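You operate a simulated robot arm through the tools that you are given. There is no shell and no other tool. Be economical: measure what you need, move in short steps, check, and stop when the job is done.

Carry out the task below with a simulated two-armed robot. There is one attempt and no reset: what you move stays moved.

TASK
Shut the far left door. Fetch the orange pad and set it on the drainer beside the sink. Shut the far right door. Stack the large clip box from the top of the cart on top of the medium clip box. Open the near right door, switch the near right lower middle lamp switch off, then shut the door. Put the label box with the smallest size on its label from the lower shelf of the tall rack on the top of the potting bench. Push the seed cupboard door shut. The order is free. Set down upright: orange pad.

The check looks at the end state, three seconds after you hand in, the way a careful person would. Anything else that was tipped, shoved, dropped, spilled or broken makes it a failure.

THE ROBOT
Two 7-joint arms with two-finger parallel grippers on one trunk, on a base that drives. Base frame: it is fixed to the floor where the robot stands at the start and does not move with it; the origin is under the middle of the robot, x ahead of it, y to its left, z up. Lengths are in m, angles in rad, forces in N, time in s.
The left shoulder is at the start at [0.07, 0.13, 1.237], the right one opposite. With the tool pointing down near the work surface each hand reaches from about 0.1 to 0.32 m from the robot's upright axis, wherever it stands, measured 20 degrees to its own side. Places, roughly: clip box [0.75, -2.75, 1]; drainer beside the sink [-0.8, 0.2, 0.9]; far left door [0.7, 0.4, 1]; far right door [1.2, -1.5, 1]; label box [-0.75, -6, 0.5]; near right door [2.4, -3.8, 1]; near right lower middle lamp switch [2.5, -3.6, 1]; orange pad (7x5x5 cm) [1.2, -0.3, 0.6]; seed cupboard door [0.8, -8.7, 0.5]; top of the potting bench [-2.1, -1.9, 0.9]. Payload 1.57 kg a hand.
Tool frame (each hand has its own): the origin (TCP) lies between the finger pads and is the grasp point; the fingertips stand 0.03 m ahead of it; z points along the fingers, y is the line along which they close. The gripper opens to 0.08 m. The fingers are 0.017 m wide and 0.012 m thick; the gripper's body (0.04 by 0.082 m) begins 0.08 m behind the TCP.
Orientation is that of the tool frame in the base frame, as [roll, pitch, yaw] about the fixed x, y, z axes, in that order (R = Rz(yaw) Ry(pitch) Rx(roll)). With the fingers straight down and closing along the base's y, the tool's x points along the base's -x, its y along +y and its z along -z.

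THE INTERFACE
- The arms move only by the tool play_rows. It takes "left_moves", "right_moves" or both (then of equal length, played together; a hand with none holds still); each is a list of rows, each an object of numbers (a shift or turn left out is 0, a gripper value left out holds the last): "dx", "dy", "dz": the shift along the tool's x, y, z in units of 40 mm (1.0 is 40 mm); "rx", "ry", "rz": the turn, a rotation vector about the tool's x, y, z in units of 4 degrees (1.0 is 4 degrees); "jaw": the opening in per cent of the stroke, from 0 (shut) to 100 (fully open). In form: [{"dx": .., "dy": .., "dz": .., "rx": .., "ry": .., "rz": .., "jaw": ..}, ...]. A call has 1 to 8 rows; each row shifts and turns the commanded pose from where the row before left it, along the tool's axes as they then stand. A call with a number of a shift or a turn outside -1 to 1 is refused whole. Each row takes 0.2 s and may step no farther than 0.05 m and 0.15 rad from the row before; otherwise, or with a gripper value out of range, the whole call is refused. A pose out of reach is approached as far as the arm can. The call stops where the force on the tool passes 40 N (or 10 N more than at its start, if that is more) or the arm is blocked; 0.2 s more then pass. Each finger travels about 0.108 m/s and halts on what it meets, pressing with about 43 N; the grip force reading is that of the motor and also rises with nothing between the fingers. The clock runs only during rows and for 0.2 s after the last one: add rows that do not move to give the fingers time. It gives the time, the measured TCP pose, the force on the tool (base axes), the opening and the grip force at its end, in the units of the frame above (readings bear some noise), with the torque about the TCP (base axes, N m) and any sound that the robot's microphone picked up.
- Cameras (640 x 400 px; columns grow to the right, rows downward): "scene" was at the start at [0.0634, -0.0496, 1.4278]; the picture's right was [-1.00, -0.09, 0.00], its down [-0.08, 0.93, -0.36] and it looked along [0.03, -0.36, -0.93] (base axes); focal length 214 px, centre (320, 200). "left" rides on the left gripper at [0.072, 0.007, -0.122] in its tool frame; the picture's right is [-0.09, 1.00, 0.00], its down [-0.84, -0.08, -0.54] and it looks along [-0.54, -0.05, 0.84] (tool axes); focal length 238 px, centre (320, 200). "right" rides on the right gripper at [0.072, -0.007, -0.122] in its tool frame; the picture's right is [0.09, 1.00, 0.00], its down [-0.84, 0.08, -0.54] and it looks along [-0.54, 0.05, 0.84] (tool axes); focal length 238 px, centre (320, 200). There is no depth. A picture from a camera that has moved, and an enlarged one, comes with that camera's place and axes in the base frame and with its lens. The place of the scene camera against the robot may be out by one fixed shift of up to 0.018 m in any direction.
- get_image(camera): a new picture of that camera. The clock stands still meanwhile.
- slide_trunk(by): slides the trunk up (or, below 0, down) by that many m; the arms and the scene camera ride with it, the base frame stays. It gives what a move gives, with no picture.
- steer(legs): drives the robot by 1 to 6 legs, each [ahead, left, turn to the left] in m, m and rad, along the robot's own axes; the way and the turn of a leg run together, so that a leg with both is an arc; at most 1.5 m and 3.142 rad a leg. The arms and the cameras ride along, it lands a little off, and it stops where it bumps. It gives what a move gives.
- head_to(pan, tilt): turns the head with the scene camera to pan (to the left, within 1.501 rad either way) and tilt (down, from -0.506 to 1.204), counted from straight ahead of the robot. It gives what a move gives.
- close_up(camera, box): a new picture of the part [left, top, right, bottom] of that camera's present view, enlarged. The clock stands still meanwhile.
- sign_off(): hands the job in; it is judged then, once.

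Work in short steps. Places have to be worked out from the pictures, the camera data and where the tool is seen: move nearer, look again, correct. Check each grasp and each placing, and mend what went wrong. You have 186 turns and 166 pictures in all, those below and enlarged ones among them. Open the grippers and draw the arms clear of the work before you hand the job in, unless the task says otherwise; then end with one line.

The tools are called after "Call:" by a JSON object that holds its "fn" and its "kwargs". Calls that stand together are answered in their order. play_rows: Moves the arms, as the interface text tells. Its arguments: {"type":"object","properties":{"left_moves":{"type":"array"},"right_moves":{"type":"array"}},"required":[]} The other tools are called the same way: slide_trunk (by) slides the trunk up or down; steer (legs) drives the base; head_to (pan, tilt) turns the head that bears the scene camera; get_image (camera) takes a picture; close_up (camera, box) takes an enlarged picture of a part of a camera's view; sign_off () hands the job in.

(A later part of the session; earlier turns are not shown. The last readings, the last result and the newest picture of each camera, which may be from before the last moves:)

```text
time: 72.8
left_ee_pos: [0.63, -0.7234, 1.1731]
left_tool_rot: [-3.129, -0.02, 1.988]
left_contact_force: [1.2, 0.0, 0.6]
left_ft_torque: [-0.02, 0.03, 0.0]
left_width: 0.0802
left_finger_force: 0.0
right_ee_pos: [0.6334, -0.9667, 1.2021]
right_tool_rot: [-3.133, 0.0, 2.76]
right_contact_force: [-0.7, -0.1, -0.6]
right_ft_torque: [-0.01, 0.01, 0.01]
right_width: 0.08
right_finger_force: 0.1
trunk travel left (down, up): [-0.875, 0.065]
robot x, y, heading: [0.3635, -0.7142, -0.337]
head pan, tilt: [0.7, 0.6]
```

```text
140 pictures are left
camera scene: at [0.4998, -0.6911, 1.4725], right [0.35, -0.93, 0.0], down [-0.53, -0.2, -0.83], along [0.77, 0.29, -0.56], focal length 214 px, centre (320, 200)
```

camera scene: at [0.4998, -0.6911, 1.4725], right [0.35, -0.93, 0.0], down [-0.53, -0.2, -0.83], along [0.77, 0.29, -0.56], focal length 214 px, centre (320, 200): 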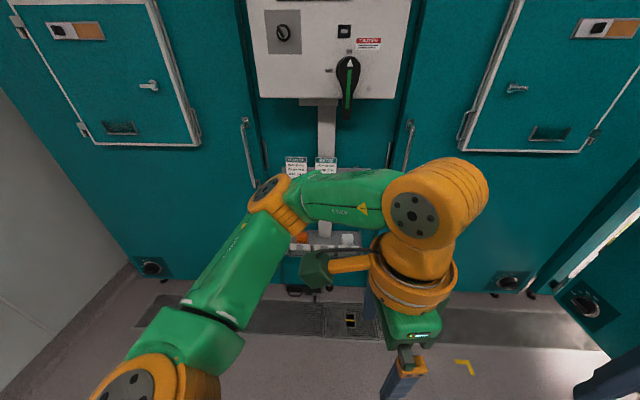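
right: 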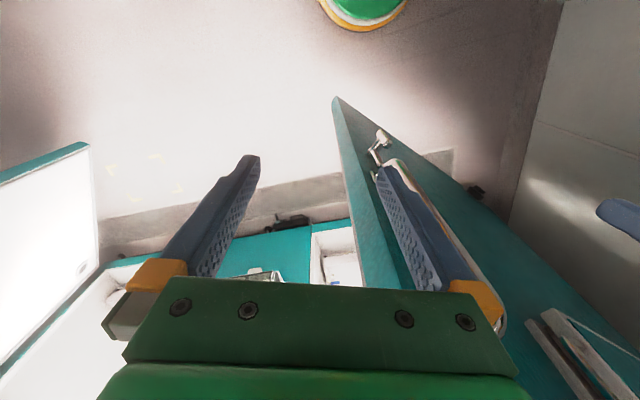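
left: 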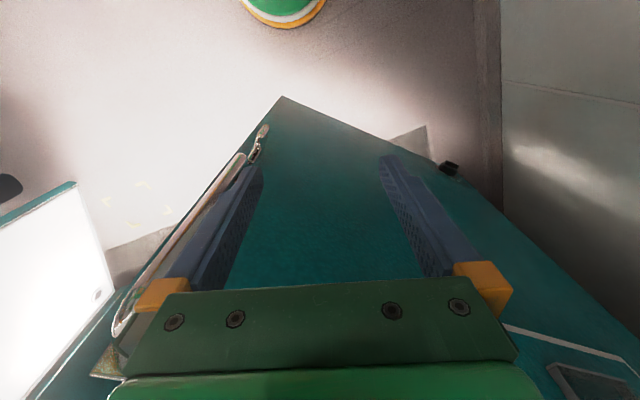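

Both doors look symmetric and flush. I zoom on the shelf to see how far the label tray above overhangs the pad.

Call:
{"fn": "close_up", "kwargs": {"camera": "scene", "box": [260, 140, 400, 260]}}

Call:
{"fn": "play_rows", "kwargs": {"left_moves": [{"dx": -0.27, "dy": 0.65}, {"dx": -0.27, "dy": 0.65}, {"dx": -0.27, "dy": 0.65}, {"dx": -0.27, "dy": 0.65}]}}

Call:
{"fn": "slide_trunk", "kwargs": {"by": -0.4}}

Call:
{"fn": "get_image", "kwargs": {"camera": "scene"}}

```text
3.33 times, centred on (330, 200) of scene
camera zoom: at [0.4998, -0.6911, 1.4725], right [0.35, -0.93, 0.0], down [-0.53, -0.2, -0.83], along [0.77, 0.29, -0.56], focal length 715 px, centre (287, 200)
```

zoom: 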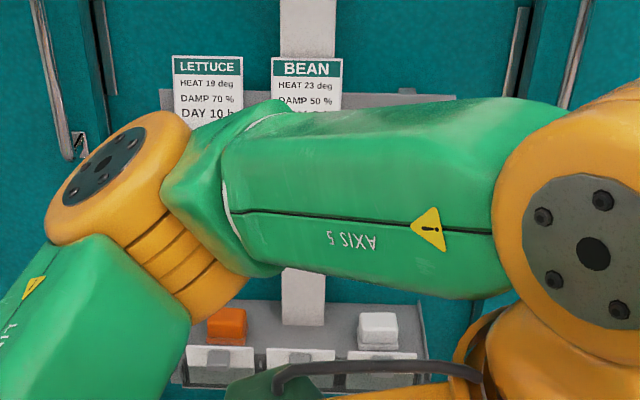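

```text
time: 73.8
left_ee_pos: [0.7435, -0.7214, 1.17]
left_tool_rot: [-3.131, -0.02, 1.986]
left_contact_force: [0.0, -0.6, 0.0]
left_ft_torque: [-0.01, -0.01, -0.01]
left_width: 0.0798
left_finger_force: 0.1
right_ee_pos: [0.6338, -0.9662, 1.2019]
right_tool_rot: [-3.133, 0.0, 2.758]
right_contact_force: [0.0, -0.5, -0.1]
right_ft_torque: [0.03, 0.0, 0.0]
right_width: 0.08
right_finger_force: 0.0
trunk travel left (down, up): [-0.875, 0.065]
robot x, y, heading: [0.3642, -0.7134, -0.338]
head pan, tilt: [0.7, 0.6]
```

```text
time: 77.6
left_ee_pos: [0.7435, -0.7216, 0.771]
left_tool_rot: [-3.129, -0.022, 1.987]
left_contact_force: [0.4, 0.4, 0.9]
left_ft_torque: [0.0, -0.03, 0.02]
left_width: 0.0797
left_finger_force: 0.1
right_ee_pos: [0.6332, -0.9673, 0.8024]
right_tool_rot: [-3.133, 0.001, 2.76]
right_contact_force: [0.2, -0.4, -0.3]
right_ft_torque: [0.03, 0.01, -0.02]
right_width: 0.08
right_finger_force: 0.1
trunk travel left (down, up): [-0.475, 0.465]
robot x, y, heading: [0.3636, -0.7112, -0.338]
head pan, tilt: [0.7, 0.6]
```

```text
138 pictures are left
camera scene: at [0.4997, -0.6908, 1.0725], right [0.36, -0.93, 0.0], down [-0.53, -0.2, -0.83], along [0.77, 0.29, -0.56], focal length 214 px, centre (320, 200)
```

scene: 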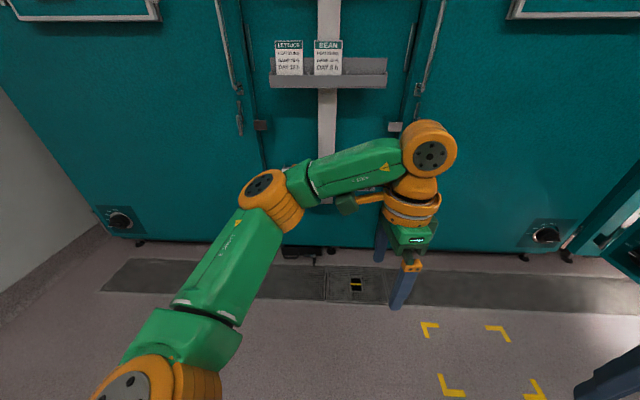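

The upper tray overhangs the pad, so heights matter. I lower the trunk further to look at the shelf side-on.

Call:
{"fn": "slide_trunk", "kwargs": {"by": -0.3}}

Call:
{"fn": "head_to", "kwargs": {"pan": 0.75, "tilt": 0.1}}

Call:
{"fn": "get_image", "kwargs": {"camera": "scene"}}

```text
time: 80.6
left_ee_pos: [0.7422, -0.7209, 0.4709]
left_tool_rot: [-3.132, -0.021, 1.988]
left_contact_force: [-0.5, -0.2, 0.6]
left_ft_torque: [0.01, -0.01, -0.02]
left_width: 0.0798
left_finger_force: 0.0
right_ee_pos: [0.6342, -0.9664, 0.5023]
right_tool_rot: [-3.134, 0.0, 2.758]
right_contact_force: [-0.3, -0.9, -0.5]
right_ft_torque: [-0.04, 0.0, 0.0]
right_width: 0.08
right_finger_force: 0.0
trunk travel left (down, up): [-0.175, 0.765]
robot x, y, heading: [0.3621, -0.7131, -0.338]
head pan, tilt: [0.7, 0.6]
```

```text
time: 81.5
left_ee_pos: [0.7441, -0.721, 0.4699]
left_tool_rot: [-3.131, -0.021, 1.989]
left_contact_force: [0.2, 0.0, 1.0]
left_ft_torque: [0.02, -0.03, 0.01]
left_width: 0.0801
left_finger_force: 0.0
right_ee_pos: [0.6334, -0.9672, 0.5025]
right_tool_rot: [-3.133, 0.001, 2.759]
right_contact_force: [0.4, -0.6, 0.3]
right_ft_torque: [0.0, 0.0, 0.01]
right_width: 0.0802
right_finger_force: 0.2
trunk travel left (down, up): [-0.175, 0.765]
robot x, y, heading: [0.3615, -0.7152, -0.337]
head pan, tilt: [0.75, 0.099]
```

```text
137 pictures are left
camera scene: at [0.5014, -0.6852, 0.8185], right [0.4, -0.92, 0.0], down [-0.09, -0.04, -0.99], along [0.91, 0.4, -0.1], focal length 214 px, centre (320, 200)
```

scene: 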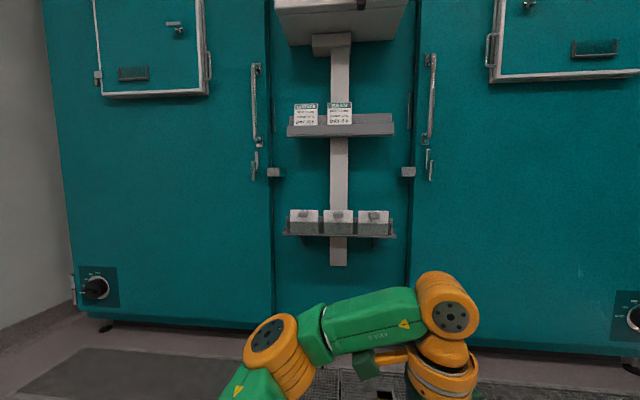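

Front normal is about 0.305 rad; cards rise to z≈0.71 in front of the pad, tray bottom z≈0.97 overhangs half of it. So I'll come in with the tool tilted 30° forward, gripping across the 7 cm side. I reorient the left hand and face the wall.

Call:
{"fn": "play_rows", "kwargs": {"left_moves": [{"rz": -1}, {"rz": -1}, {"rz": -1}, {"rz": -1}, {"rz": -1}, {"rz": -1}, {"rz": -1}, {"rz": -1}]}}

Call:
{"fn": "play_rows", "kwargs": {"left_moves": [{"rz": -1}, {"rz": -1}, {"rz": -1}, {"rz": -0.7}, {"ry": -1}, {"ry": -1}, {"ry": -1}, {"ry": -1}]}}

Call:
{"fn": "play_rows", "kwargs": {"left_moves": [{"ry": -1}, {"ry": -1}, {"ry": -1}, {"ry": -0.5}]}}

Call:
{"fn": "slide_trunk", "kwargs": {"by": 0.4}}

Call:
{"fn": "steer", "kwargs": {"legs": [[0, 0, 0.642]]}}

```text
time: 83.3
left_ee_pos: [0.7427, -0.7199, 0.4691]
left_tool_rot: [3.14, -0.022, 2.549]
left_contact_force: [0.4, 0.7, -0.5]
left_ft_torque: [0.0, 0.0, 0.03]
left_width: 0.08
left_finger_force: 0.1
right_ee_pos: [0.633, -0.9678, 0.5022]
right_tool_rot: [-3.133, 0.0, 2.759]
right_contact_force: [-0.5, 0.0, 0.7]
right_ft_torque: [0.02, -0.01, -0.02]
right_width: 0.0798
right_finger_force: 0.0
trunk travel left (down, up): [-0.175, 0.765]
robot x, y, heading: [0.3588, -0.7104, -0.336]
head pan, tilt: [0.75, 0.099]
```

```text
time: 85.1
left_ee_pos: [0.7424, -0.7216, 0.4706]
left_tool_rot: [3.136, 0.261, 2.804]
left_contact_force: [-0.4, -0.1, 0.2]
left_ft_torque: [-0.01, 0.0, 0.01]
left_width: 0.0801
left_finger_force: 0.1
right_ee_pos: [0.634, -0.9662, 0.5016]
right_tool_rot: [-3.132, 0.0, 2.761]
right_contact_force: [-0.2, 0.6, -0.3]
right_ft_torque: [0.03, -0.01, 0.02]
right_width: 0.0801
right_finger_force: 0.1
trunk travel left (down, up): [-0.175, 0.765]
robot x, y, heading: [0.3639, -0.7127, -0.336]
head pan, tilt: [0.75, 0.099]
```

```text
time: 86.1
left_ee_pos: [0.744, -0.7209, 0.471]
left_tool_rot: [3.131, 0.505, 2.801]
left_contact_force: [0.1, -0.1, -0.3]
left_ft_torque: [0.02, 0.01, -0.02]
left_width: 0.0797
left_finger_force: 0.1
right_ee_pos: [0.6335, -0.9661, 0.5029]
right_tool_rot: [-3.132, 0.0, 2.759]
right_contact_force: [0.1, 0.4, -0.2]
right_ft_torque: [0.03, 0.02, -0.03]
right_width: 0.0798
right_finger_force: 0.1
trunk travel left (down, up): [-0.175, 0.765]
robot x, y, heading: [0.3613, -0.7107, -0.341]
head pan, tilt: [0.75, 0.099]
```

```text
time: 90.0
left_ee_pos: [0.7426, -0.7216, 0.8705]
left_tool_rot: [3.133, 0.504, 2.8]
left_contact_force: [0.8, -0.2, 0.3]
left_ft_torque: [0.01, -0.01, -0.02]
left_width: 0.0799
left_finger_force: 0.1
right_ee_pos: [0.6334, -0.9651, 0.902]
right_tool_rot: [-3.133, 0.001, 2.759]
right_contact_force: [0.2, 1.1, 0.7]
right_ft_torque: [0.01, -0.01, -0.03]
right_width: 0.08
right_finger_force: 0.0
trunk travel left (down, up): [-0.575, 0.365]
robot x, y, heading: [0.363, -0.7102, -0.336]
head pan, tilt: [0.75, 0.099]
```

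```text
time: 92.1
left_ee_pos: [0.6741, -0.4909, 0.8718]
left_tool_rot: [3.132, 0.503, -2.843]
left_contact_force: [-0.3, 0.0, -0.2]
left_ft_torque: [0.01, 0.04, 0.02]
left_width: 0.08
left_finger_force: 0.2
right_ee_pos: [0.7322, -0.754, 0.903]
right_tool_rot: [-3.132, 0.001, -2.885]
right_contact_force: [-0.7, -0.1, -1.1]
right_ft_torque: [0.0, 0.01, 0.0]
right_width: 0.0799
right_finger_force: 0.1
trunk travel left (down, up): [-0.575, 0.365]
robot x, y, heading: [0.3581, -0.7096, 0.3]
head pan, tilt: [0.75, 0.099]
```

Laterally aligned already. I lower 0.07, drive ahead 0.47 and look through the left wrist camera.

Call:
{"fn": "slide_trunk", "kwargs": {"by": -0.06}}

Call:
{"fn": "steer", "kwargs": {"legs": [[0.47, 0, 0.005]]}}

Call:
{"fn": "get_image", "kwargs": {"camera": "left"}}

Call:
{"fn": "head_to", "kwargs": {"pan": 0.2, "tilt": 0.5}}

Call:
{"fn": "get_image", "kwargs": {"camera": "scene"}}

```text
time: 93.1
left_ee_pos: [0.6746, -0.4912, 0.8108]
left_tool_rot: [3.132, 0.502, -2.842]
left_contact_force: [-0.3, -0.4, -0.2]
left_ft_torque: [0.02, 0.0, 0.01]
left_width: 0.08
left_finger_force: 0.0
right_ee_pos: [0.7315, -0.7545, 0.8424]
right_tool_rot: [-3.134, 0.002, -2.884]
right_contact_force: [-0.6, -0.6, -0.6]
right_ft_torque: [-0.01, 0.01, -0.02]
right_width: 0.0798
right_finger_force: 0.1
trunk travel left (down, up): [-0.515, 0.425]
robot x, y, heading: [0.3619, -0.7139, 0.305]
head pan, tilt: [0.75, 0.099]
```

```text
time: 95.9
left_ee_pos: [1.1166, -0.3438, 0.8103]
left_tool_rot: [3.133, 0.502, -2.83]
left_contact_force: [0.8, -0.2, 0.3]
left_ft_torque: [0.02, -0.02, -0.01]
left_width: 0.0802
left_finger_force: 0.2
right_ee_pos: [1.1795, -0.6045, 0.8421]
right_tool_rot: [-3.133, 0.0, -2.871]
right_contact_force: [-0.1, -0.4, -0.1]
right_ft_torque: [0.01, 0.05, 0.02]
right_width: 0.0799
right_finger_force: 0.0
trunk travel left (down, up): [-0.515, 0.425]
robot x, y, heading: [0.8082, -0.5648, 0.318]
head pan, tilt: [0.75, 0.099]
```

```text
136 pictures are left
camera left: at [0.9995, -0.3758, 0.881], right [-0.23, 0.97, 0.05], down [0.47, 0.07, 0.88], along [0.85, 0.23, -0.48], focal length 238 px, centre (320, 200)
```

left: 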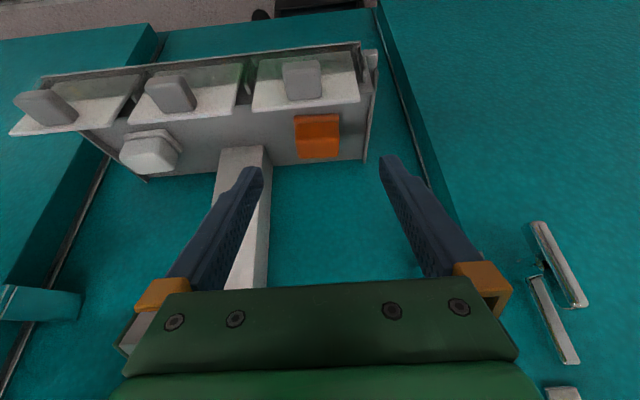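

```text
time: 96.9
left_ee_pos: [1.1167, -0.3449, 0.8105]
left_tool_rot: [3.132, 0.503, -2.828]
left_contact_force: [-0.3, -0.7, -1.0]
left_ft_torque: [-0.01, -0.04, -0.02]
left_width: 0.0802
left_finger_force: 0.0
right_ee_pos: [1.1797, -0.606, 0.8436]
right_tool_rot: [-3.135, 0.001, -2.869]
right_contact_force: [0.3, 0.5, -0.2]
right_ft_torque: [0.0, 0.04, 0.0]
right_width: 0.0801
right_finger_force: 0.0
trunk travel left (down, up): [-0.515, 0.425]
robot x, y, heading: [0.8085, -0.5656, 0.32]
head pan, tilt: [0.201, 0.499]
```

```text
135 pictures are left
camera scene: at [0.9433, -0.5011, 1.1216], right [0.5, -0.87, 0.0], down [-0.42, -0.24, -0.88], along [0.76, 0.44, -0.48], focal length 214 px, centre (320, 200)
```

scene: 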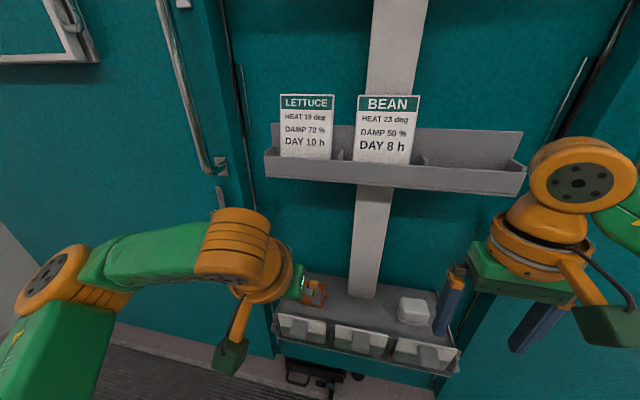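

From the wrist view I place the pad at about (1.26, -0.30, 0.625), laterally centred between the fingers; card tops near z 0.68. I reduce the tilt by 4° and move to a pose 11 cm back along the tool axis.

Call:
{"fn": "play_rows", "kwargs": {"left_moves": [{"ry": 1}, {"dx": -0.53, "dz": 0.88, "dy": -0.04}, {"dx": -0.53, "dz": 0.88, "dy": -0.04}, {"dx": -0.53, "dz": 0.88, "dy": -0.04}]}}

Call:
{"fn": "get_image", "kwargs": {"camera": "left"}}

Call:
{"fn": "get_image", "kwargs": {"camera": "scene"}}

```text
time: 97.9
left_ee_pos: [1.2161, -0.315, 0.7399]
left_tool_rot: [3.133, 0.435, -2.826]
left_contact_force: [0.5, 0.1, 0.0]
left_ft_torque: [0.02, 0.0, -0.01]
left_width: 0.08
left_finger_force: 0.1
right_ee_pos: [1.1792, -0.6052, 0.8429]
right_tool_rot: [-3.133, 0.0, -2.87]
right_contact_force: [0.8, 0.7, 0.9]
right_ft_torque: [0.0, -0.03, -0.01]
right_width: 0.0801
right_finger_force: 0.1
trunk travel left (down, up): [-0.515, 0.425]
robot x, y, heading: [0.8082, -0.5689, 0.32]
head pan, tilt: [0.201, 0.499]
```

```text
134 pictures are left
camera left: at [1.103, -0.3464, 0.8197], right [-0.23, 0.97, 0.05], down [0.53, 0.09, 0.84], along [0.81, 0.22, -0.54], focal length 238 px, centre (320, 200)
```

left: 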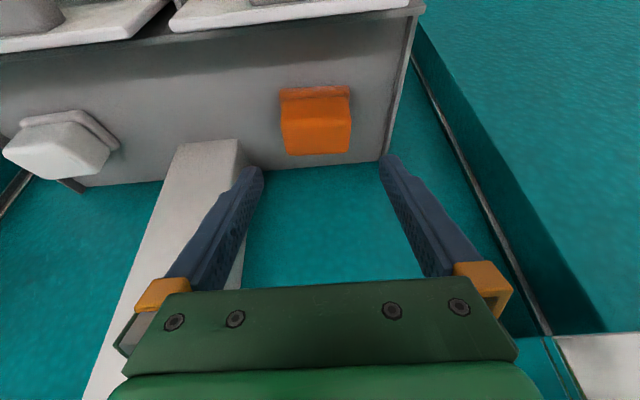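

```text
133 pictures are left
camera scene: at [0.9443, -0.5011, 1.1214], right [0.5, -0.87, 0.0], down [-0.42, -0.24, -0.88], along [0.76, 0.44, -0.48], focal length 214 px, centre (320, 200)
```

scene: 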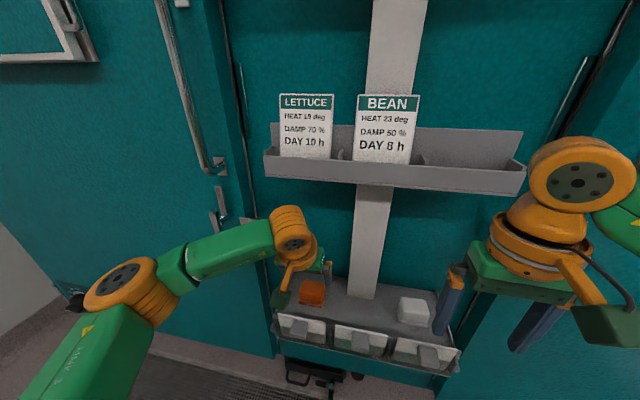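

Pad top is at about z 0.63, centre ≈(1.275, -0.30); it lies ~5 mm to the hand's right. I descend halfway along the tool axis with that correction and recheck.

Call:
{"fn": "play_rows", "kwargs": {"left_moves": [{"dx": -0.04, "dz": 0.8, "dy": -0.06}, {"dx": -0.04, "dz": 0.8, "dy": -0.06}]}}

Call:
{"fn": "get_image", "kwargs": {"camera": "left"}}

```text
time: 98.5
left_ee_pos: [1.2453, -0.3105, 0.6843]
left_tool_rot: [3.133, 0.433, -2.827]
left_contact_force: [-0.4, -0.2, 1.0]
left_ft_torque: [0.02, 0.0, 0.0]
left_width: 0.0802
left_finger_force: 0.0
right_ee_pos: [1.1794, -0.6054, 0.8427]
right_tool_rot: [-3.133, 0.0, -2.87]
right_contact_force: [0.0, -0.1, 0.2]
right_ft_torque: [-0.02, -0.02, 0.0]
right_width: 0.0802
right_finger_force: 0.1
trunk travel left (down, up): [-0.515, 0.425]
robot x, y, heading: [0.8091, -0.5717, 0.32]
head pan, tilt: [0.201, 0.499]
```

```text
132 pictures are left
camera left: at [1.132, -0.3417, 0.7634], right [-0.23, 0.97, 0.05], down [0.53, 0.09, 0.84], along [0.81, 0.22, -0.54], focal length 238 px, centre (320, 200)
```

left: 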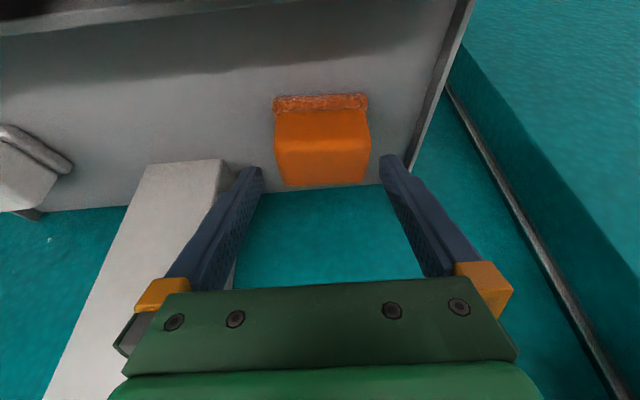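

Pad is centred between the fingers; I descend the last 5 cm along the tool axis.

Call:
{"fn": "play_rows", "kwargs": {"left_moves": [{"dz": 0.42, "dy": 0.02}, {"dz": 0.42}, {"dz": 0.42}]}}

Call:
{"fn": "get_image", "kwargs": {"camera": "left"}}

```text
time: 99.4
left_ee_pos: [1.2614, -0.3061, 0.6503]
left_tool_rot: [3.141, 0.453, -2.826]
left_contact_force: [-20.3, -6.2, 27.7]
left_ft_torque: [-1.04, 0.16, -0.72]
left_width: 0.076
left_finger_force: 0.1
right_ee_pos: [1.1708, -0.6087, 0.8469]
right_tool_rot: [-3.135, 0.013, -2.867]
right_contact_force: [0.5, 0.0, 0.6]
right_ft_torque: [0.04, -0.05, -0.02]
right_width: 0.0801
right_finger_force: 0.1
trunk travel left (down, up): [-0.515, 0.425]
robot x, y, heading: [0.8074, -0.5662, 0.324]
head pan, tilt: [0.201, 0.499]
stopped in row 3 (left hand): the force on the tool passed its limit at 45 N (the readings are from after the stop); the commanded pose is now the measured one
```

```text
131 pictures are left
camera left: at [1.1454, -0.3368, 0.7267], right [-0.23, 0.97, 0.04], down [0.51, 0.09, 0.85], along [0.83, 0.22, -0.52], focal length 238 px, centre (320, 200)
```

left: 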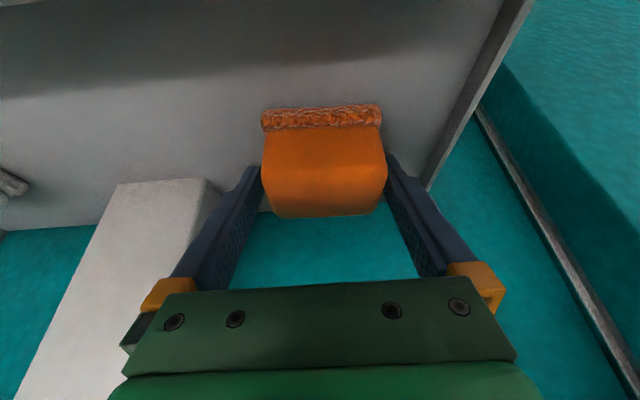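

Something stopped the image-left finger – torque indicates contact at that tip. I zoom in to see.

Call:
{"fn": "close_up", "kwargs": {"camera": "left", "box": [220, 80, 430, 240]}}

```text
2.50 times, centred on (325, 160) of left
camera zoom: at [1.1454, -0.3368, 0.7267], right [-0.23, 0.97, 0.04], down [0.51, 0.09, 0.85], along [0.83, 0.22, -0.52], focal length 596 px, centre (308, 300)
```

zoom: 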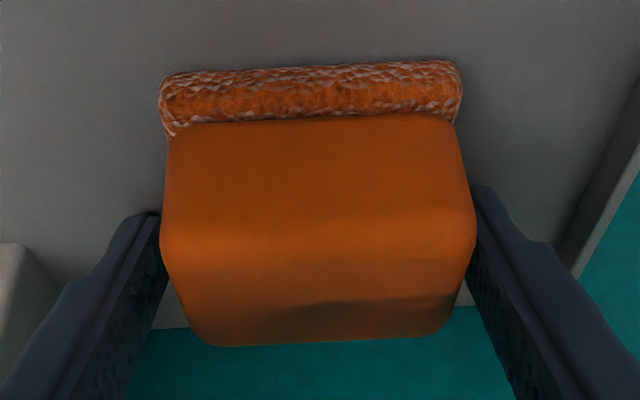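

The fit is tight (≈7 cm in 8 cm). I back off 12 mm, reopen fully, shift 2 mm to the image left, and try again slowly.

Call:
{"fn": "play_rows", "kwargs": {"left_moves": [{"dz": -0.35, "jaw": 100}, {"dy": -0.05}, {}, {"dz": 0.2}, {"dz": 0.2}, {"dz": 0.2}]}}

Call:
{"fn": "close_up", "kwargs": {"camera": "left", "box": [220, 80, 430, 240]}}

```text
time: 100.7
left_ee_pos: [1.2641, -0.3068, 0.65]
left_tool_rot: [-3.14, 0.463, -2.825]
left_contact_force: [-23.6, -5.5, 31.2]
left_ft_torque: [-0.06, 0.55, 0.11]
left_width: 0.0787
left_finger_force: 0.1
right_ee_pos: [1.1688, -0.6092, 0.8481]
right_tool_rot: [-3.137, 0.014, -2.865]
right_contact_force: [-0.6, -0.8, -0.6]
right_ft_torque: [0.0, 0.0, -0.01]
right_width: 0.0799
right_finger_force: 0.1
trunk travel left (down, up): [-0.515, 0.425]
robot x, y, heading: [0.8075, -0.5705, 0.324]
head pan, tilt: [0.201, 0.499]
stopped in row 6 (left hand): the force on the tool passed its limit at 50 N (the readings are from after the stop); the commanded pose is now the measured one
```

```text
2.50 times, centred on (325, 160) of left
camera zoom: at [1.148, -0.3378, 0.7254], right [-0.23, 0.97, 0.04], down [0.5, 0.08, 0.86], along [0.83, 0.22, -0.51], focal length 596 px, centre (308, 300)
```

zoom: 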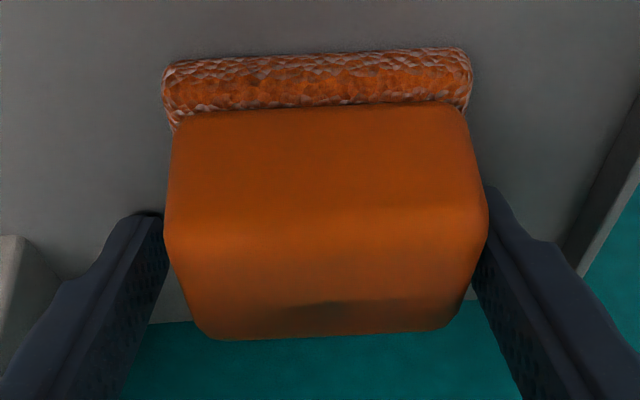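

Contact is now symmetric and matches both fingertips standing on the shelf (z≈0.62). I lift 5 mm, centre slightly, and close.

Call:
{"fn": "play_rows", "kwargs": {"left_moves": [{"dz": -0.15}, {"dy": 0.04}, {"jaw": 0}, {}, {}, {}]}}

Call:
{"fn": "close_up", "kwargs": {"camera": "left", "box": [220, 80, 430, 240]}}

```text
time: 102.1
left_ee_pos: [1.2662, -0.3042, 0.6516]
left_tool_rot: [3.14, 0.458, -2.827]
left_contact_force: [2.4, -3.3, 21.0]
left_ft_torque: [-0.53, -0.34, -0.21]
left_width: 0.0607
left_finger_force: 42.8
right_ee_pos: [1.1756, -0.6067, 0.8441]
right_tool_rot: [-3.137, 0.004, -2.867]
right_contact_force: [0.2, -1.0, 0.4]
right_ft_torque: [0.0, 0.01, -0.05]
right_width: 0.0798
right_finger_force: 0.0
trunk travel left (down, up): [-0.515, 0.425]
robot x, y, heading: [0.8065, -0.5701, 0.32]
head pan, tilt: [0.201, 0.499]
```

```text
2.50 times, centred on (325, 160) of left
camera zoom: at [1.1511, -0.3358, 0.7263], right [-0.23, 0.97, 0.04], down [0.51, 0.08, 0.86], along [0.83, 0.22, -0.52], focal length 596 px, centre (308, 300)
```

zoom: 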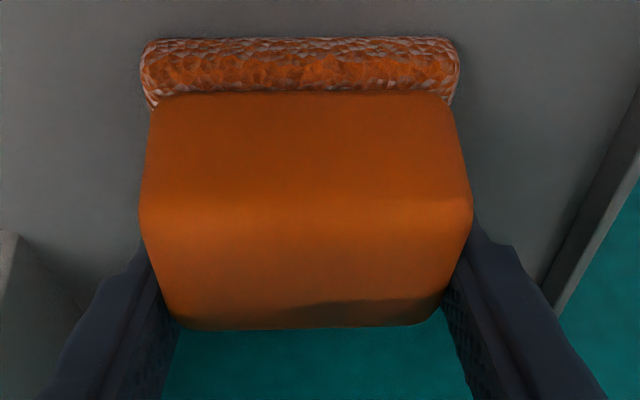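

Gripped at 61 mm. I pull out along the tool axis up and back.

Call:
{"fn": "play_rows", "kwargs": {"left_moves": [{"dz": -0.5}, {"dz": -0.75}, {"dz": -0.75}, {"dz": -0.75}]}}

Call:
{"fn": "get_image", "kwargs": {"camera": "scene"}}

```text
time: 103.1
left_ee_pos: [1.2208, -0.3184, 0.7451]
left_tool_rot: [3.141, 0.448, -2.824]
left_contact_force: [0.2, -0.4, 0.2]
left_ft_torque: [0.01, -0.05, 0.0]
left_width: 0.0603
left_finger_force: 42.9
right_ee_pos: [1.178, -0.6056, 0.843]
right_tool_rot: [-3.133, 0.001, -2.867]
right_contact_force: [0.2, 0.6, 0.6]
right_ft_torque: [-0.01, -0.01, 0.03]
right_width: 0.0799
right_finger_force: 0.0
trunk travel left (down, up): [-0.515, 0.425]
robot x, y, heading: [0.8088, -0.5663, 0.315]
head pan, tilt: [0.201, 0.499]
```

```text
127 pictures are left
camera scene: at [0.9421, -0.5015, 1.1216], right [0.5, -0.87, 0.0], down [-0.41, -0.24, -0.88], along [0.76, 0.44, -0.48], focal length 214 px, centre (320, 200)
```

scene: 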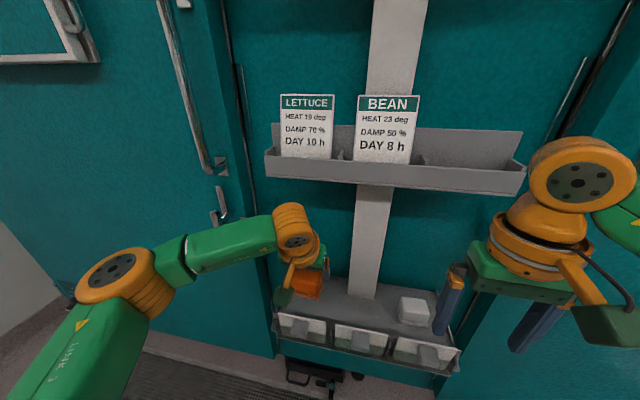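

Pad is lifted clear of the shelf. I raise the trunk 4 cm, back out, then raise more and turn toward the sink.

Call:
{"fn": "slide_trunk", "kwargs": {"by": 0.04}}

Call:
{"fn": "steer", "kwargs": {"legs": [[-0.55, 0, 0], [0, 0, 2.3]]}}

Call:
{"fn": "slide_trunk", "kwargs": {"by": 0.3}}

Call:
{"fn": "head_to", "kwargs": {"pan": 0, "tilt": 0.4}}

Call:
{"fn": "get_image", "kwargs": {"camera": "scene"}}

```text
time: 104.0
left_ee_pos: [1.2209, -0.3159, 0.7849]
left_tool_rot: [-3.141, 0.45, -2.824]
left_contact_force: [0.4, -0.5, -0.9]
left_ft_torque: [0.0, -0.02, -0.01]
left_width: 0.0607
left_finger_force: 43.3
right_ee_pos: [1.1792, -0.605, 0.8818]
right_tool_rot: [-3.133, 0.0, -2.867]
right_contact_force: [0.1, 0.1, -0.8]
right_ft_torque: [-0.02, 0.0, 0.0]
right_width: 0.0798
right_finger_force: 0.1
trunk travel left (down, up): [-0.555, 0.385]
robot x, y, heading: [0.8062, -0.5711, 0.321]
head pan, tilt: [0.201, 0.499]
```

```text
time: 112.5
left_ee_pos: [-0.1712, -0.5912, 0.7866]
left_tool_rot: [-3.141, 0.451, -0.542]
left_contact_force: [0.3, -0.5, 0.2]
left_ft_torque: [0.02, 0.01, 0.02]
left_width: 0.0607
left_finger_force: 42.5
right_ee_pos: [0.0744, -0.4361, 0.8813]
right_tool_rot: [-3.134, -0.001, -0.586]
right_contact_force: [0.1, 0.8, -0.9]
right_ft_torque: [-0.03, 0.04, 0.01]
right_width: 0.0802
right_finger_force: 0.1
trunk travel left (down, up): [-0.555, 0.385]
robot x, y, heading: [0.2852, -0.7432, 2.604]
head pan, tilt: [0.201, 0.499]
```

```text
time: 115.5
left_ee_pos: [-0.1719, -0.5922, 1.086]
left_tool_rot: [3.141, 0.451, -0.543]
left_contact_force: [-0.3, -0.3, -1.6]
left_ft_torque: [-0.01, 0.02, -0.01]
left_width: 0.0607
left_finger_force: 43.5
right_ee_pos: [0.0737, -0.4361, 1.1827]
right_tool_rot: [-3.132, 0.0, -0.588]
right_contact_force: [0.2, 0.8, 0.0]
right_ft_torque: [0.0, -0.02, -0.03]
right_width: 0.0798
right_finger_force: 0.1
trunk travel left (down, up): [-0.855, 0.085]
robot x, y, heading: [0.2895, -0.7418, 2.599]
head pan, tilt: [0.201, 0.499]
```

```text
time: 116.2
left_ee_pos: [-0.171, -0.5921, 1.085]
left_tool_rot: [3.141, 0.45, -0.543]
left_contact_force: [0.2, -0.6, -1.1]
left_ft_torque: [0.03, 0.04, 0.02]
left_width: 0.0607
left_finger_force: 43.4
right_ee_pos: [0.0747, -0.4376, 1.1818]
right_tool_rot: [-3.134, -0.001, -0.587]
right_contact_force: [-0.4, -0.7, -0.2]
right_ft_torque: [0.0, 0.01, -0.01]
right_width: 0.0799
right_finger_force: 0.0
trunk travel left (down, up): [-0.855, 0.085]
robot x, y, heading: [0.2881, -0.7403, 2.603]
head pan, tilt: [0.0, 0.4]
```

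```text
126 pictures are left
camera scene: at [0.173, -0.6619, 1.4706], right [0.51, 0.86, 0.0], down [0.33, -0.2, -0.92], along [-0.79, 0.47, -0.39], focal length 214 px, centre (320, 200)
```

scene: 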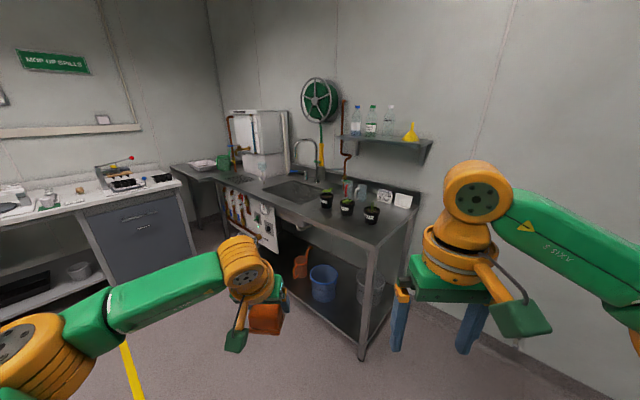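

I zoom on the sink bench to identify the drainer.

Call:
{"fn": "close_up", "kwargs": {"camera": "scene", "box": [220, 140, 430, 270]}}

```text
3.05 times, centred on (325, 205) of scene
camera zoom: at [0.173, -0.6619, 1.4706], right [0.51, 0.86, 0.0], down [0.33, -0.2, -0.92], along [-0.79, 0.47, -0.39], focal length 654 px, centre (305, 185)
```

zoom: 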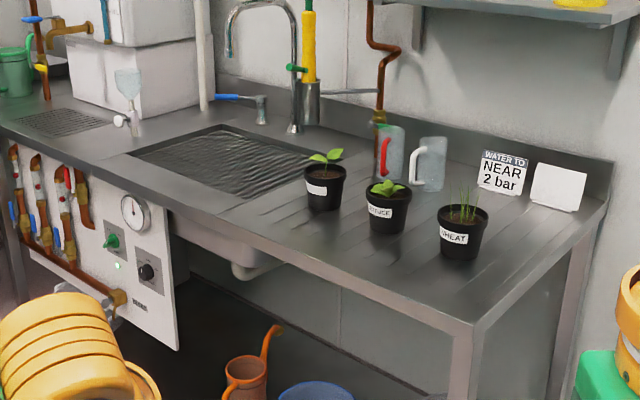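

The drainer is the ribbed area right of the sink, with three pots and jugs on it. I drive square to the bench in front of it and look down.

Call:
{"fn": "steer", "kwargs": {"legs": [[0, 0, -0.69], [0, 0.75, 0], [0.3, 0, 0]]}}

Call:
{"fn": "head_to", "kwargs": {"pan": 0, "tilt": 0.6}}

Call:
{"fn": "get_image", "kwargs": {"camera": "scene"}}

```text
time: 123.8
left_ee_pos: [-0.7726, -0.2971, 1.0856]
left_tool_rot: [-3.141, 0.453, -1.236]
left_contact_force: [0.6, 0.0, -0.3]
left_ft_torque: [0.02, 0.07, -0.02]
left_width: 0.0604
left_finger_force: 43.2
right_ee_pos: [-0.4852, -0.3342, 1.1831]
right_tool_rot: [-3.133, 0.004, -1.278]
right_contact_force: [1.0, 0.3, -0.4]
right_ft_torque: [0.01, 0.01, -0.01]
right_width: 0.08
right_finger_force: 0.0
trunk travel left (down, up): [-0.855, 0.085]
robot x, y, heading: [-0.517, -0.7066, 1.905]
head pan, tilt: [0.0, 0.4]
```

```text
time: 124.5
left_ee_pos: [-0.7734, -0.2956, 1.0849]
left_tool_rot: [3.141, 0.45, -1.235]
left_contact_force: [-0.7, 0.5, 0.2]
left_ft_torque: [0.03, -0.03, 0.02]
left_width: 0.0606
left_finger_force: 43.4
right_ee_pos: [-0.485, -0.3327, 1.1822]
right_tool_rot: [-3.131, 0.0, -1.276]
right_contact_force: [0.3, 1.2, 0.2]
right_ft_torque: [0.01, 0.03, 0.03]
right_width: 0.0803
right_finger_force: 0.0
trunk travel left (down, up): [-0.855, 0.085]
robot x, y, heading: [-0.5172, -0.7055, 1.905]
head pan, tilt: [0.0, 0.6]
```

```text
124 pictures are left
camera scene: at [-0.5535, -0.5669, 1.4525], right [0.94, 0.33, 0.0], down [0.19, -0.53, -0.83], along [-0.27, 0.78, -0.56], focal length 214 px, centre (320, 200)
```

scene: 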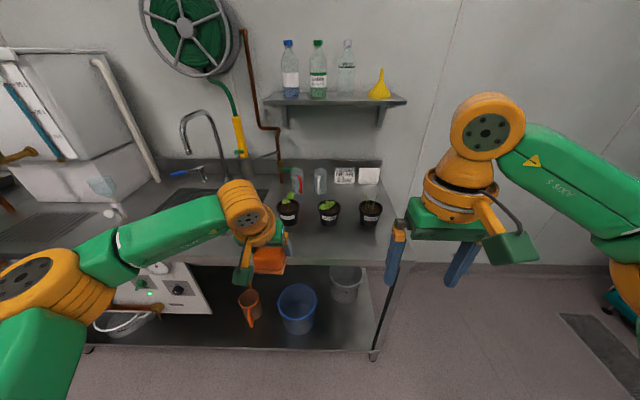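

Call:
{"fn": "close_up", "kwargs": {"camera": "scene", "box": [240, 165, 400, 275]}}

```text
3.64 times, centred on (320, 220) of scene
camera zoom: at [-0.5535, -0.5669, 1.4525], right [0.94, 0.33, 0.0], down [0.19, -0.53, -0.83], along [-0.27, 0.78, -0.56], focal length 780 px, centre (320, 127)
```

zoom: 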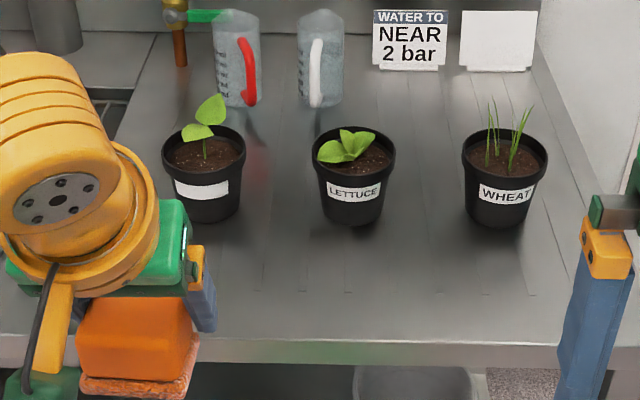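

Ribs end about 0.53 m ahead of the camera and pots start at about 0.62; I'll set the pad in that strip between LETTUCE and WHEAT. I shift right 0.226 and ahead 0.2.

Call:
{"fn": "steer", "kwargs": {"legs": [[0, -0.226, 0.009], [0.2, 0, 0]]}}

Call:
{"fn": "get_image", "kwargs": {"camera": "scene"}}

Call:
{"fn": "get_image", "kwargs": {"camera": "left"}}

```text
time: 127.4
left_ee_pos: [-0.6318, -0.0362, 1.0875]
left_tool_rot: [3.14, 0.451, -1.226]
left_contact_force: [-0.7, 0.6, -1.1]
left_ft_torque: [0.02, 0.01, 0.02]
left_width: 0.0606
left_finger_force: 43.0
right_ee_pos: [-0.3421, -0.0728, 1.1829]
right_tool_rot: [-3.133, 0.004, -1.271]
right_contact_force: [-0.1, 0.2, 0.1]
right_ft_torque: [0.02, 0.03, 0.0]
right_width: 0.08
right_finger_force: 0.1
trunk travel left (down, up): [-0.855, 0.085]
robot x, y, heading: [-0.3683, -0.4417, 1.916]
head pan, tilt: [0.0, 0.6]
```

```text
122 pictures are left
camera scene: at [-0.4096, -0.3084, 1.4529], right [0.94, 0.34, 0.0], down [0.19, -0.53, -0.83], along [-0.28, 0.78, -0.56], focal length 214 px, centre (320, 200)
```

scene: 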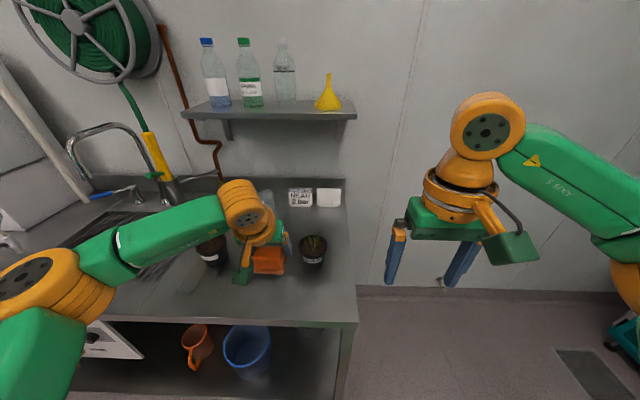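

```text
121 pictures are left
camera left: at [-0.5988, -0.1513, 1.1636], right [-0.97, -0.26, 0.04], down [-0.1, 0.51, 0.85], along [-0.24, 0.82, -0.52], focal length 238 px, centre (320, 200)
```

left: 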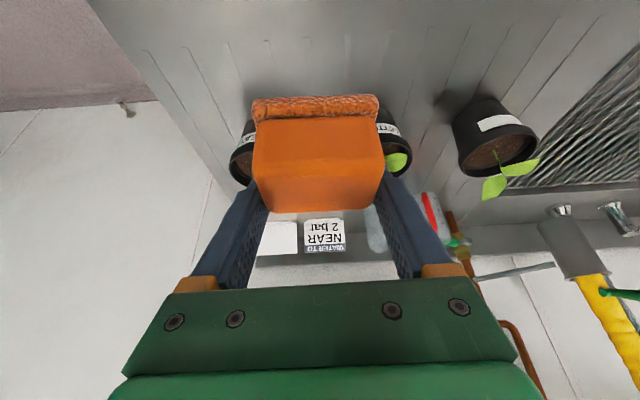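

Pad sits laterally between the two pots; it needs ~4 cm more ahead. I move ahead 4.2 cm and lower 10 cm, then check.

Call:
{"fn": "play_rows", "kwargs": {"left_moves": [{"dx": -0.47, "dz": 0.23}, {"dx": -0.47, "dz": 0.23}, {"dx": 0.27, "dz": 0.56}, {"dx": 0.27, "dz": 0.56}, {"dx": 0.27, "dz": 0.56}, {"dx": 0.27, "dz": 0.56}]}}

Call:
{"fn": "get_image", "kwargs": {"camera": "left"}}

Call:
{"fn": "close_up", "kwargs": {"camera": "scene", "box": [180, 180, 360, 310]}}

```text
time: 128.8
left_ee_pos: [-0.6471, 0.0044, 0.9847]
left_tool_rot: [-3.141, 0.448, -1.227]
left_contact_force: [-0.5, -0.4, -0.1]
left_ft_torque: [0.01, 0.0, 0.0]
left_width: 0.0607
left_finger_force: 43.5
right_ee_pos: [-0.3447, -0.0694, 1.1824]
right_tool_rot: [-3.132, 0.002, -1.27]
right_contact_force: [-0.6, -1.3, 0.6]
right_ft_torque: [0.02, 0.0, 0.0]
right_width: 0.0802
right_finger_force: 0.0
trunk travel left (down, up): [-0.855, 0.085]
robot x, y, heading: [-0.3742, -0.4405, 1.916]
head pan, tilt: [0.0, 0.6]
```

```text
120 pictures are left
camera left: at [-0.614, -0.1085, 1.0623], right [-0.97, -0.26, 0.04], down [-0.1, 0.51, 0.85], along [-0.24, 0.82, -0.52], focal length 238 px, centre (320, 200)
```

left: 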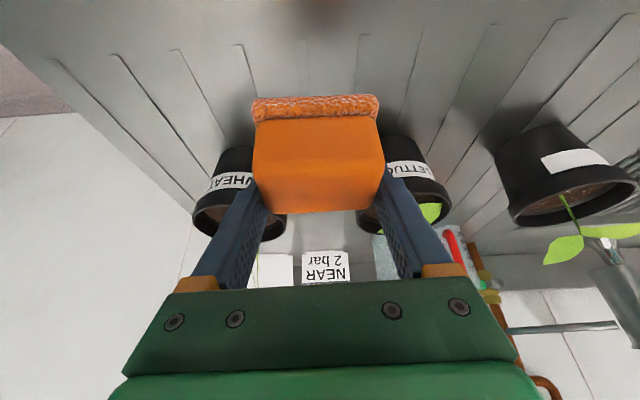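

```text
3.08 times, centred on (270, 245) of scene
camera zoom: at [-0.4111, -0.3037, 1.4524], right [0.94, 0.34, 0.0], down [0.19, -0.53, -0.82], along [-0.28, 0.78, -0.57], focal length 660 px, centre (474, 62)
```

zoom: 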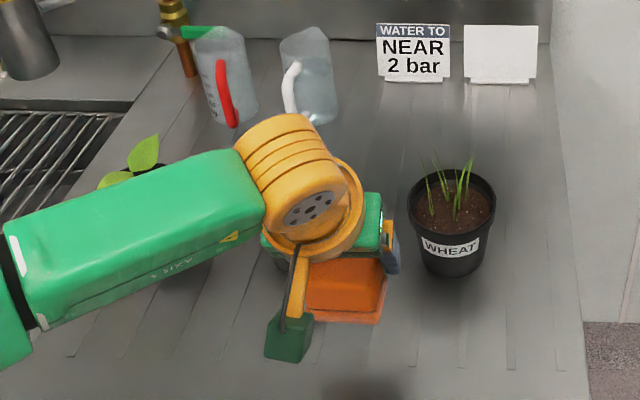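

The pad hovers between the rib ends and pots. I lower in small steps until contact.

Call:
{"fn": "play_rows", "kwargs": {"left_moves": [{"dx": 0.16, "dz": 0.34}, {"dx": 0.16, "dz": 0.34}, {"dx": 0.11, "dz": 0.22}]}}

Call:
{"fn": "get_image", "kwargs": {"camera": "left"}}

```text
time: 129.6
left_ee_pos: [-0.6466, 0.0042, 0.9456]
left_tool_rot: [-3.141, 0.451, -1.228]
left_contact_force: [0.1, 0.1, -0.4]
left_ft_torque: [0.02, 0.01, -0.01]
left_width: 0.0605
left_finger_force: 42.9
right_ee_pos: [-0.3443, -0.0685, 1.1822]
right_tool_rot: [-3.131, 0.001, -1.269]
right_contact_force: [-0.4, 0.1, 0.5]
right_ft_torque: [0.01, -0.02, 0.01]
right_width: 0.0801
right_finger_force: 0.0
trunk travel left (down, up): [-0.855, 0.085]
robot x, y, heading: [-0.371, -0.4347, 1.916]
head pan, tilt: [0.0, 0.6]
```

```text
118 pictures are left
camera left: at [-0.6137, -0.1088, 1.0225], right [-0.97, -0.26, 0.04], down [-0.1, 0.51, 0.85], along [-0.24, 0.82, -0.52], focal length 238 px, centre (320, 200)
```

left: 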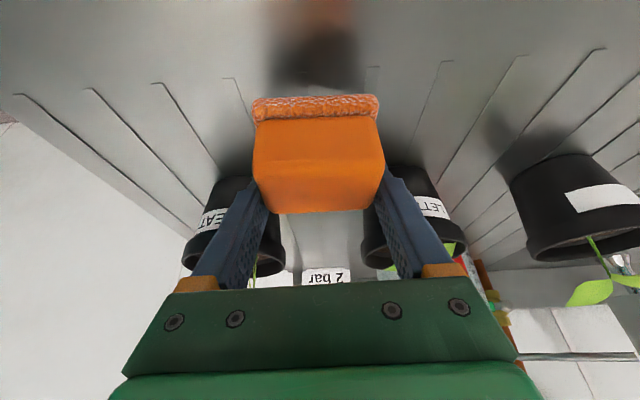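

The bench seems lower (z≈0.865) and there is room toward the pots; I nudge 2 cm ahead and keep lowering gently.

Call:
{"fn": "play_rows", "kwargs": {"left_moves": [{"dx": -0.45, "dz": 0.22}, {"dx": 0.11, "dz": 0.22}, {"dx": 0.11, "dz": 0.22}, {"dx": 0.11, "dz": 0.22}, {"dx": 0.08, "dz": 0.17}, {"dx": 0.08, "dz": 0.17}]}}

Call:
{"fn": "get_image", "kwargs": {"camera": "left"}}

```text
time: 131.1
left_ee_pos: [-0.6527, 0.0231, 0.9096]
left_tool_rot: [3.141, 0.47, -1.23]
left_contact_force: [1.9, -4.3, 16.8]
left_ft_torque: [-0.88, 0.31, 0.16]
left_width: 0.0607
left_finger_force: 43.5
right_ee_pos: [-0.3406, -0.0749, 1.1843]
right_tool_rot: [-3.135, 0.006, -1.27]
right_contact_force: [-0.1, 0.1, 0.2]
right_ft_torque: [-0.02, 0.04, -0.02]
right_width: 0.0802
right_finger_force: 0.1
trunk travel left (down, up): [-0.855, 0.085]
robot x, y, heading: [-0.373, -0.4411, 1.914]
head pan, tilt: [0.0, 0.6]
stopped in row 6 (left hand): the force on the tool passed its limit at 44 N (the readings are from after the stop); the commanded pose is now the measured one
```

```text
117 pictures are left
camera left: at [-0.62, -0.0912, 0.9849], right [-0.97, -0.26, 0.04], down [-0.09, 0.5, 0.86], along [-0.24, 0.83, -0.5], focal length 238 px, centre (320, 200)
```

left: 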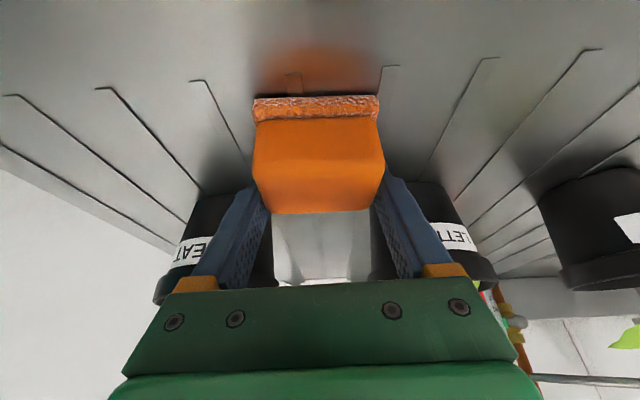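

Pad rests on the ribs. I release and withdraw along the tool axis.

Call:
{"fn": "play_rows", "kwargs": {"left_moves": [{"jaw": 95}, {}, {}, {"dz": -0.5}, {"dz": -0.8}, {"dz": -0.8}, {"dz": -0.8}]}}

Call:
{"fn": "get_image", "kwargs": {"camera": "left"}}

```text
time: 132.7
left_ee_pos: [-0.6381, -0.0224, 1.0103]
left_tool_rot: [-3.14, 0.462, -1.227]
left_contact_force: [-0.3, 0.5, 0.0]
left_ft_torque: [0.01, -0.03, 0.0]
left_width: 0.0762
left_finger_force: 0.1
right_ee_pos: [-0.3444, -0.0685, 1.1831]
right_tool_rot: [-3.132, 0.0, -1.268]
right_contact_force: [0.4, 0.5, 0.3]
right_ft_torque: [0.01, 0.01, 0.01]
right_width: 0.0798
right_finger_force: 0.1
trunk travel left (down, up): [-0.855, 0.085]
robot x, y, heading: [-0.3706, -0.4428, 1.918]
head pan, tilt: [0.0, 0.6]
```

```text
116 pictures are left
camera left: at [-0.6055, -0.1366, 1.0852], right [-0.97, -0.26, 0.04], down [-0.1, 0.5, 0.86], along [-0.24, 0.82, -0.51], focal length 238 px, centre (320, 200)
```

left: 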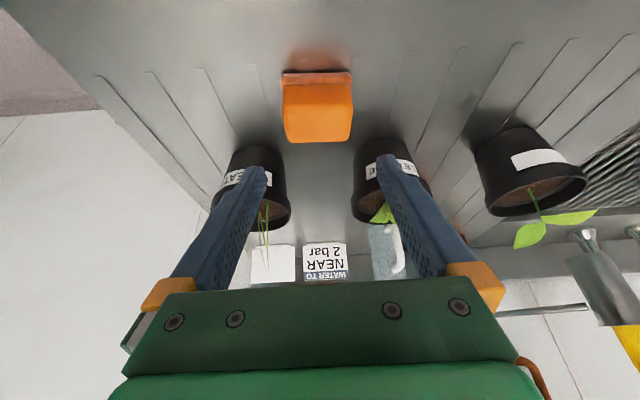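

The pad stands upright on the drainer. Next the clip boxes: I back off, straighten the left hand, and head for the cart.

Call:
{"fn": "steer", "kwargs": {"legs": [[-0.45, 0, 0], [0, 0, -3.1], [0.9, 0, 0]]}}

Call:
{"fn": "play_rows", "kwargs": {"left_moves": [{"ry": 1, "dx": 0.2, "jaw": 100}, {"ry": 1, "dx": 0.3}, {"ry": 1, "dx": 0.3}, {"ry": 1, "dx": 0.3}, {"ry": 1, "dx": 0.3}, {"ry": 1, "dx": 0.3}, {"ry": 0.6}]}}

Call:
{"fn": "head_to", "kwargs": {"pan": 0, "tilt": 0.35}}

Call:
{"fn": "get_image", "kwargs": {"camera": "scene"}}

```text
time: 147.0
left_ee_pos: [0.3988, -2.104, 1.0107]
left_tool_rot: [-3.141, 0.462, 1.949]
left_contact_force: [-0.5, 0.6, 0.3]
left_ft_torque: [-0.06, 0.02, 0.02]
left_width: 0.0761
left_finger_force: 0.0
right_ee_pos: [0.1044, -2.0661, 1.1831]
right_tool_rot: [-3.134, 0.002, 1.909]
right_contact_force: [-0.3, -0.2, -0.4]
right_ft_torque: [-0.03, 0.0, -0.01]
right_width: 0.0803
right_finger_force: 0.1
trunk travel left (down, up): [-0.855, 0.085]
robot x, y, heading: [0.1188, -1.6955, -1.187]
head pan, tilt: [0.0, 0.6]
```

```text
time: 148.6
left_ee_pos: [0.3756, -2.0435, 0.9912]
left_tool_rot: [-3.141, -0.001, 1.948]
left_contact_force: [0.4, 0.5, 0.6]
left_ft_torque: [-0.02, -0.01, -0.04]
left_width: 0.0803
left_finger_force: 0.0
right_ee_pos: [0.1031, -2.0672, 1.1826]
right_tool_rot: [-3.134, 0.0, 1.907]
right_contact_force: [0.2, -0.1, -0.4]
right_ft_torque: [-0.03, 0.01, 0.01]
right_width: 0.0799
right_finger_force: 0.2
trunk travel left (down, up): [-0.855, 0.085]
robot x, y, heading: [0.1129, -1.6946, -1.19]
head pan, tilt: [0.0, 0.6]
```

```text
time: 149.4
left_ee_pos: [0.3745, -2.0437, 0.9898]
left_tool_rot: [3.141, 0.002, 1.949]
left_contact_force: [0.1, 0.0, 0.0]
left_ft_torque: [0.01, 0.01, -0.01]
left_width: 0.08
left_finger_force: 0.1
right_ee_pos: [0.1027, -2.067, 1.1822]
right_tool_rot: [-3.132, 0.0, 1.906]
right_contact_force: [0.1, 0.5, 0.4]
right_ft_torque: [0.02, -0.01, 0.02]
right_width: 0.08
right_finger_force: 0.1
trunk travel left (down, up): [-0.855, 0.085]
robot x, y, heading: [0.1129, -1.6926, -1.191]
head pan, tilt: [0.0, 0.351]
```

```text
115 pictures are left
camera scene: at [0.1783, -1.8222, 1.4751], right [-0.93, -0.37, 0.0], down [-0.13, 0.32, -0.94], along [0.35, -0.87, -0.34], focal length 214 px, centre (320, 200)
```

scene: 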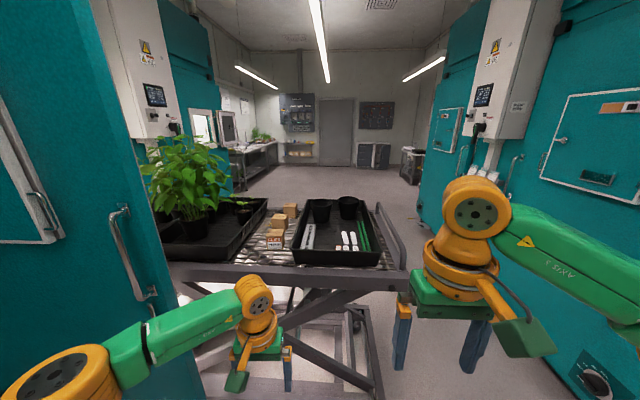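

Call:
{"fn": "close_up", "kwargs": {"camera": "scene", "box": [240, 190, 400, 280]}}

```text
4.00 times, centred on (320, 235) of scene
camera zoom: at [0.1783, -1.8222, 1.4751], right [-0.93, -0.37, 0.0], down [-0.13, 0.32, -0.94], along [0.35, -0.87, -0.34], focal length 858 px, centre (320, 60)
```

zoom: 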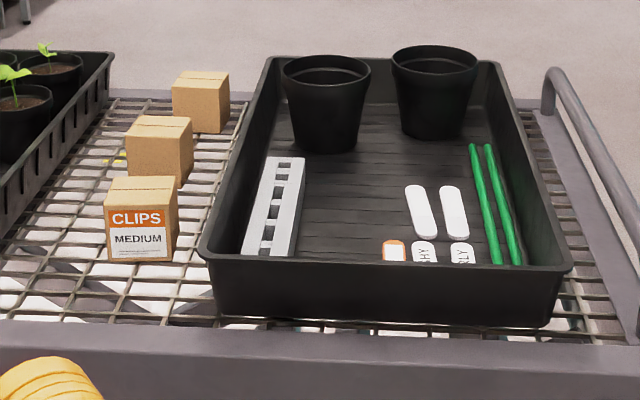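

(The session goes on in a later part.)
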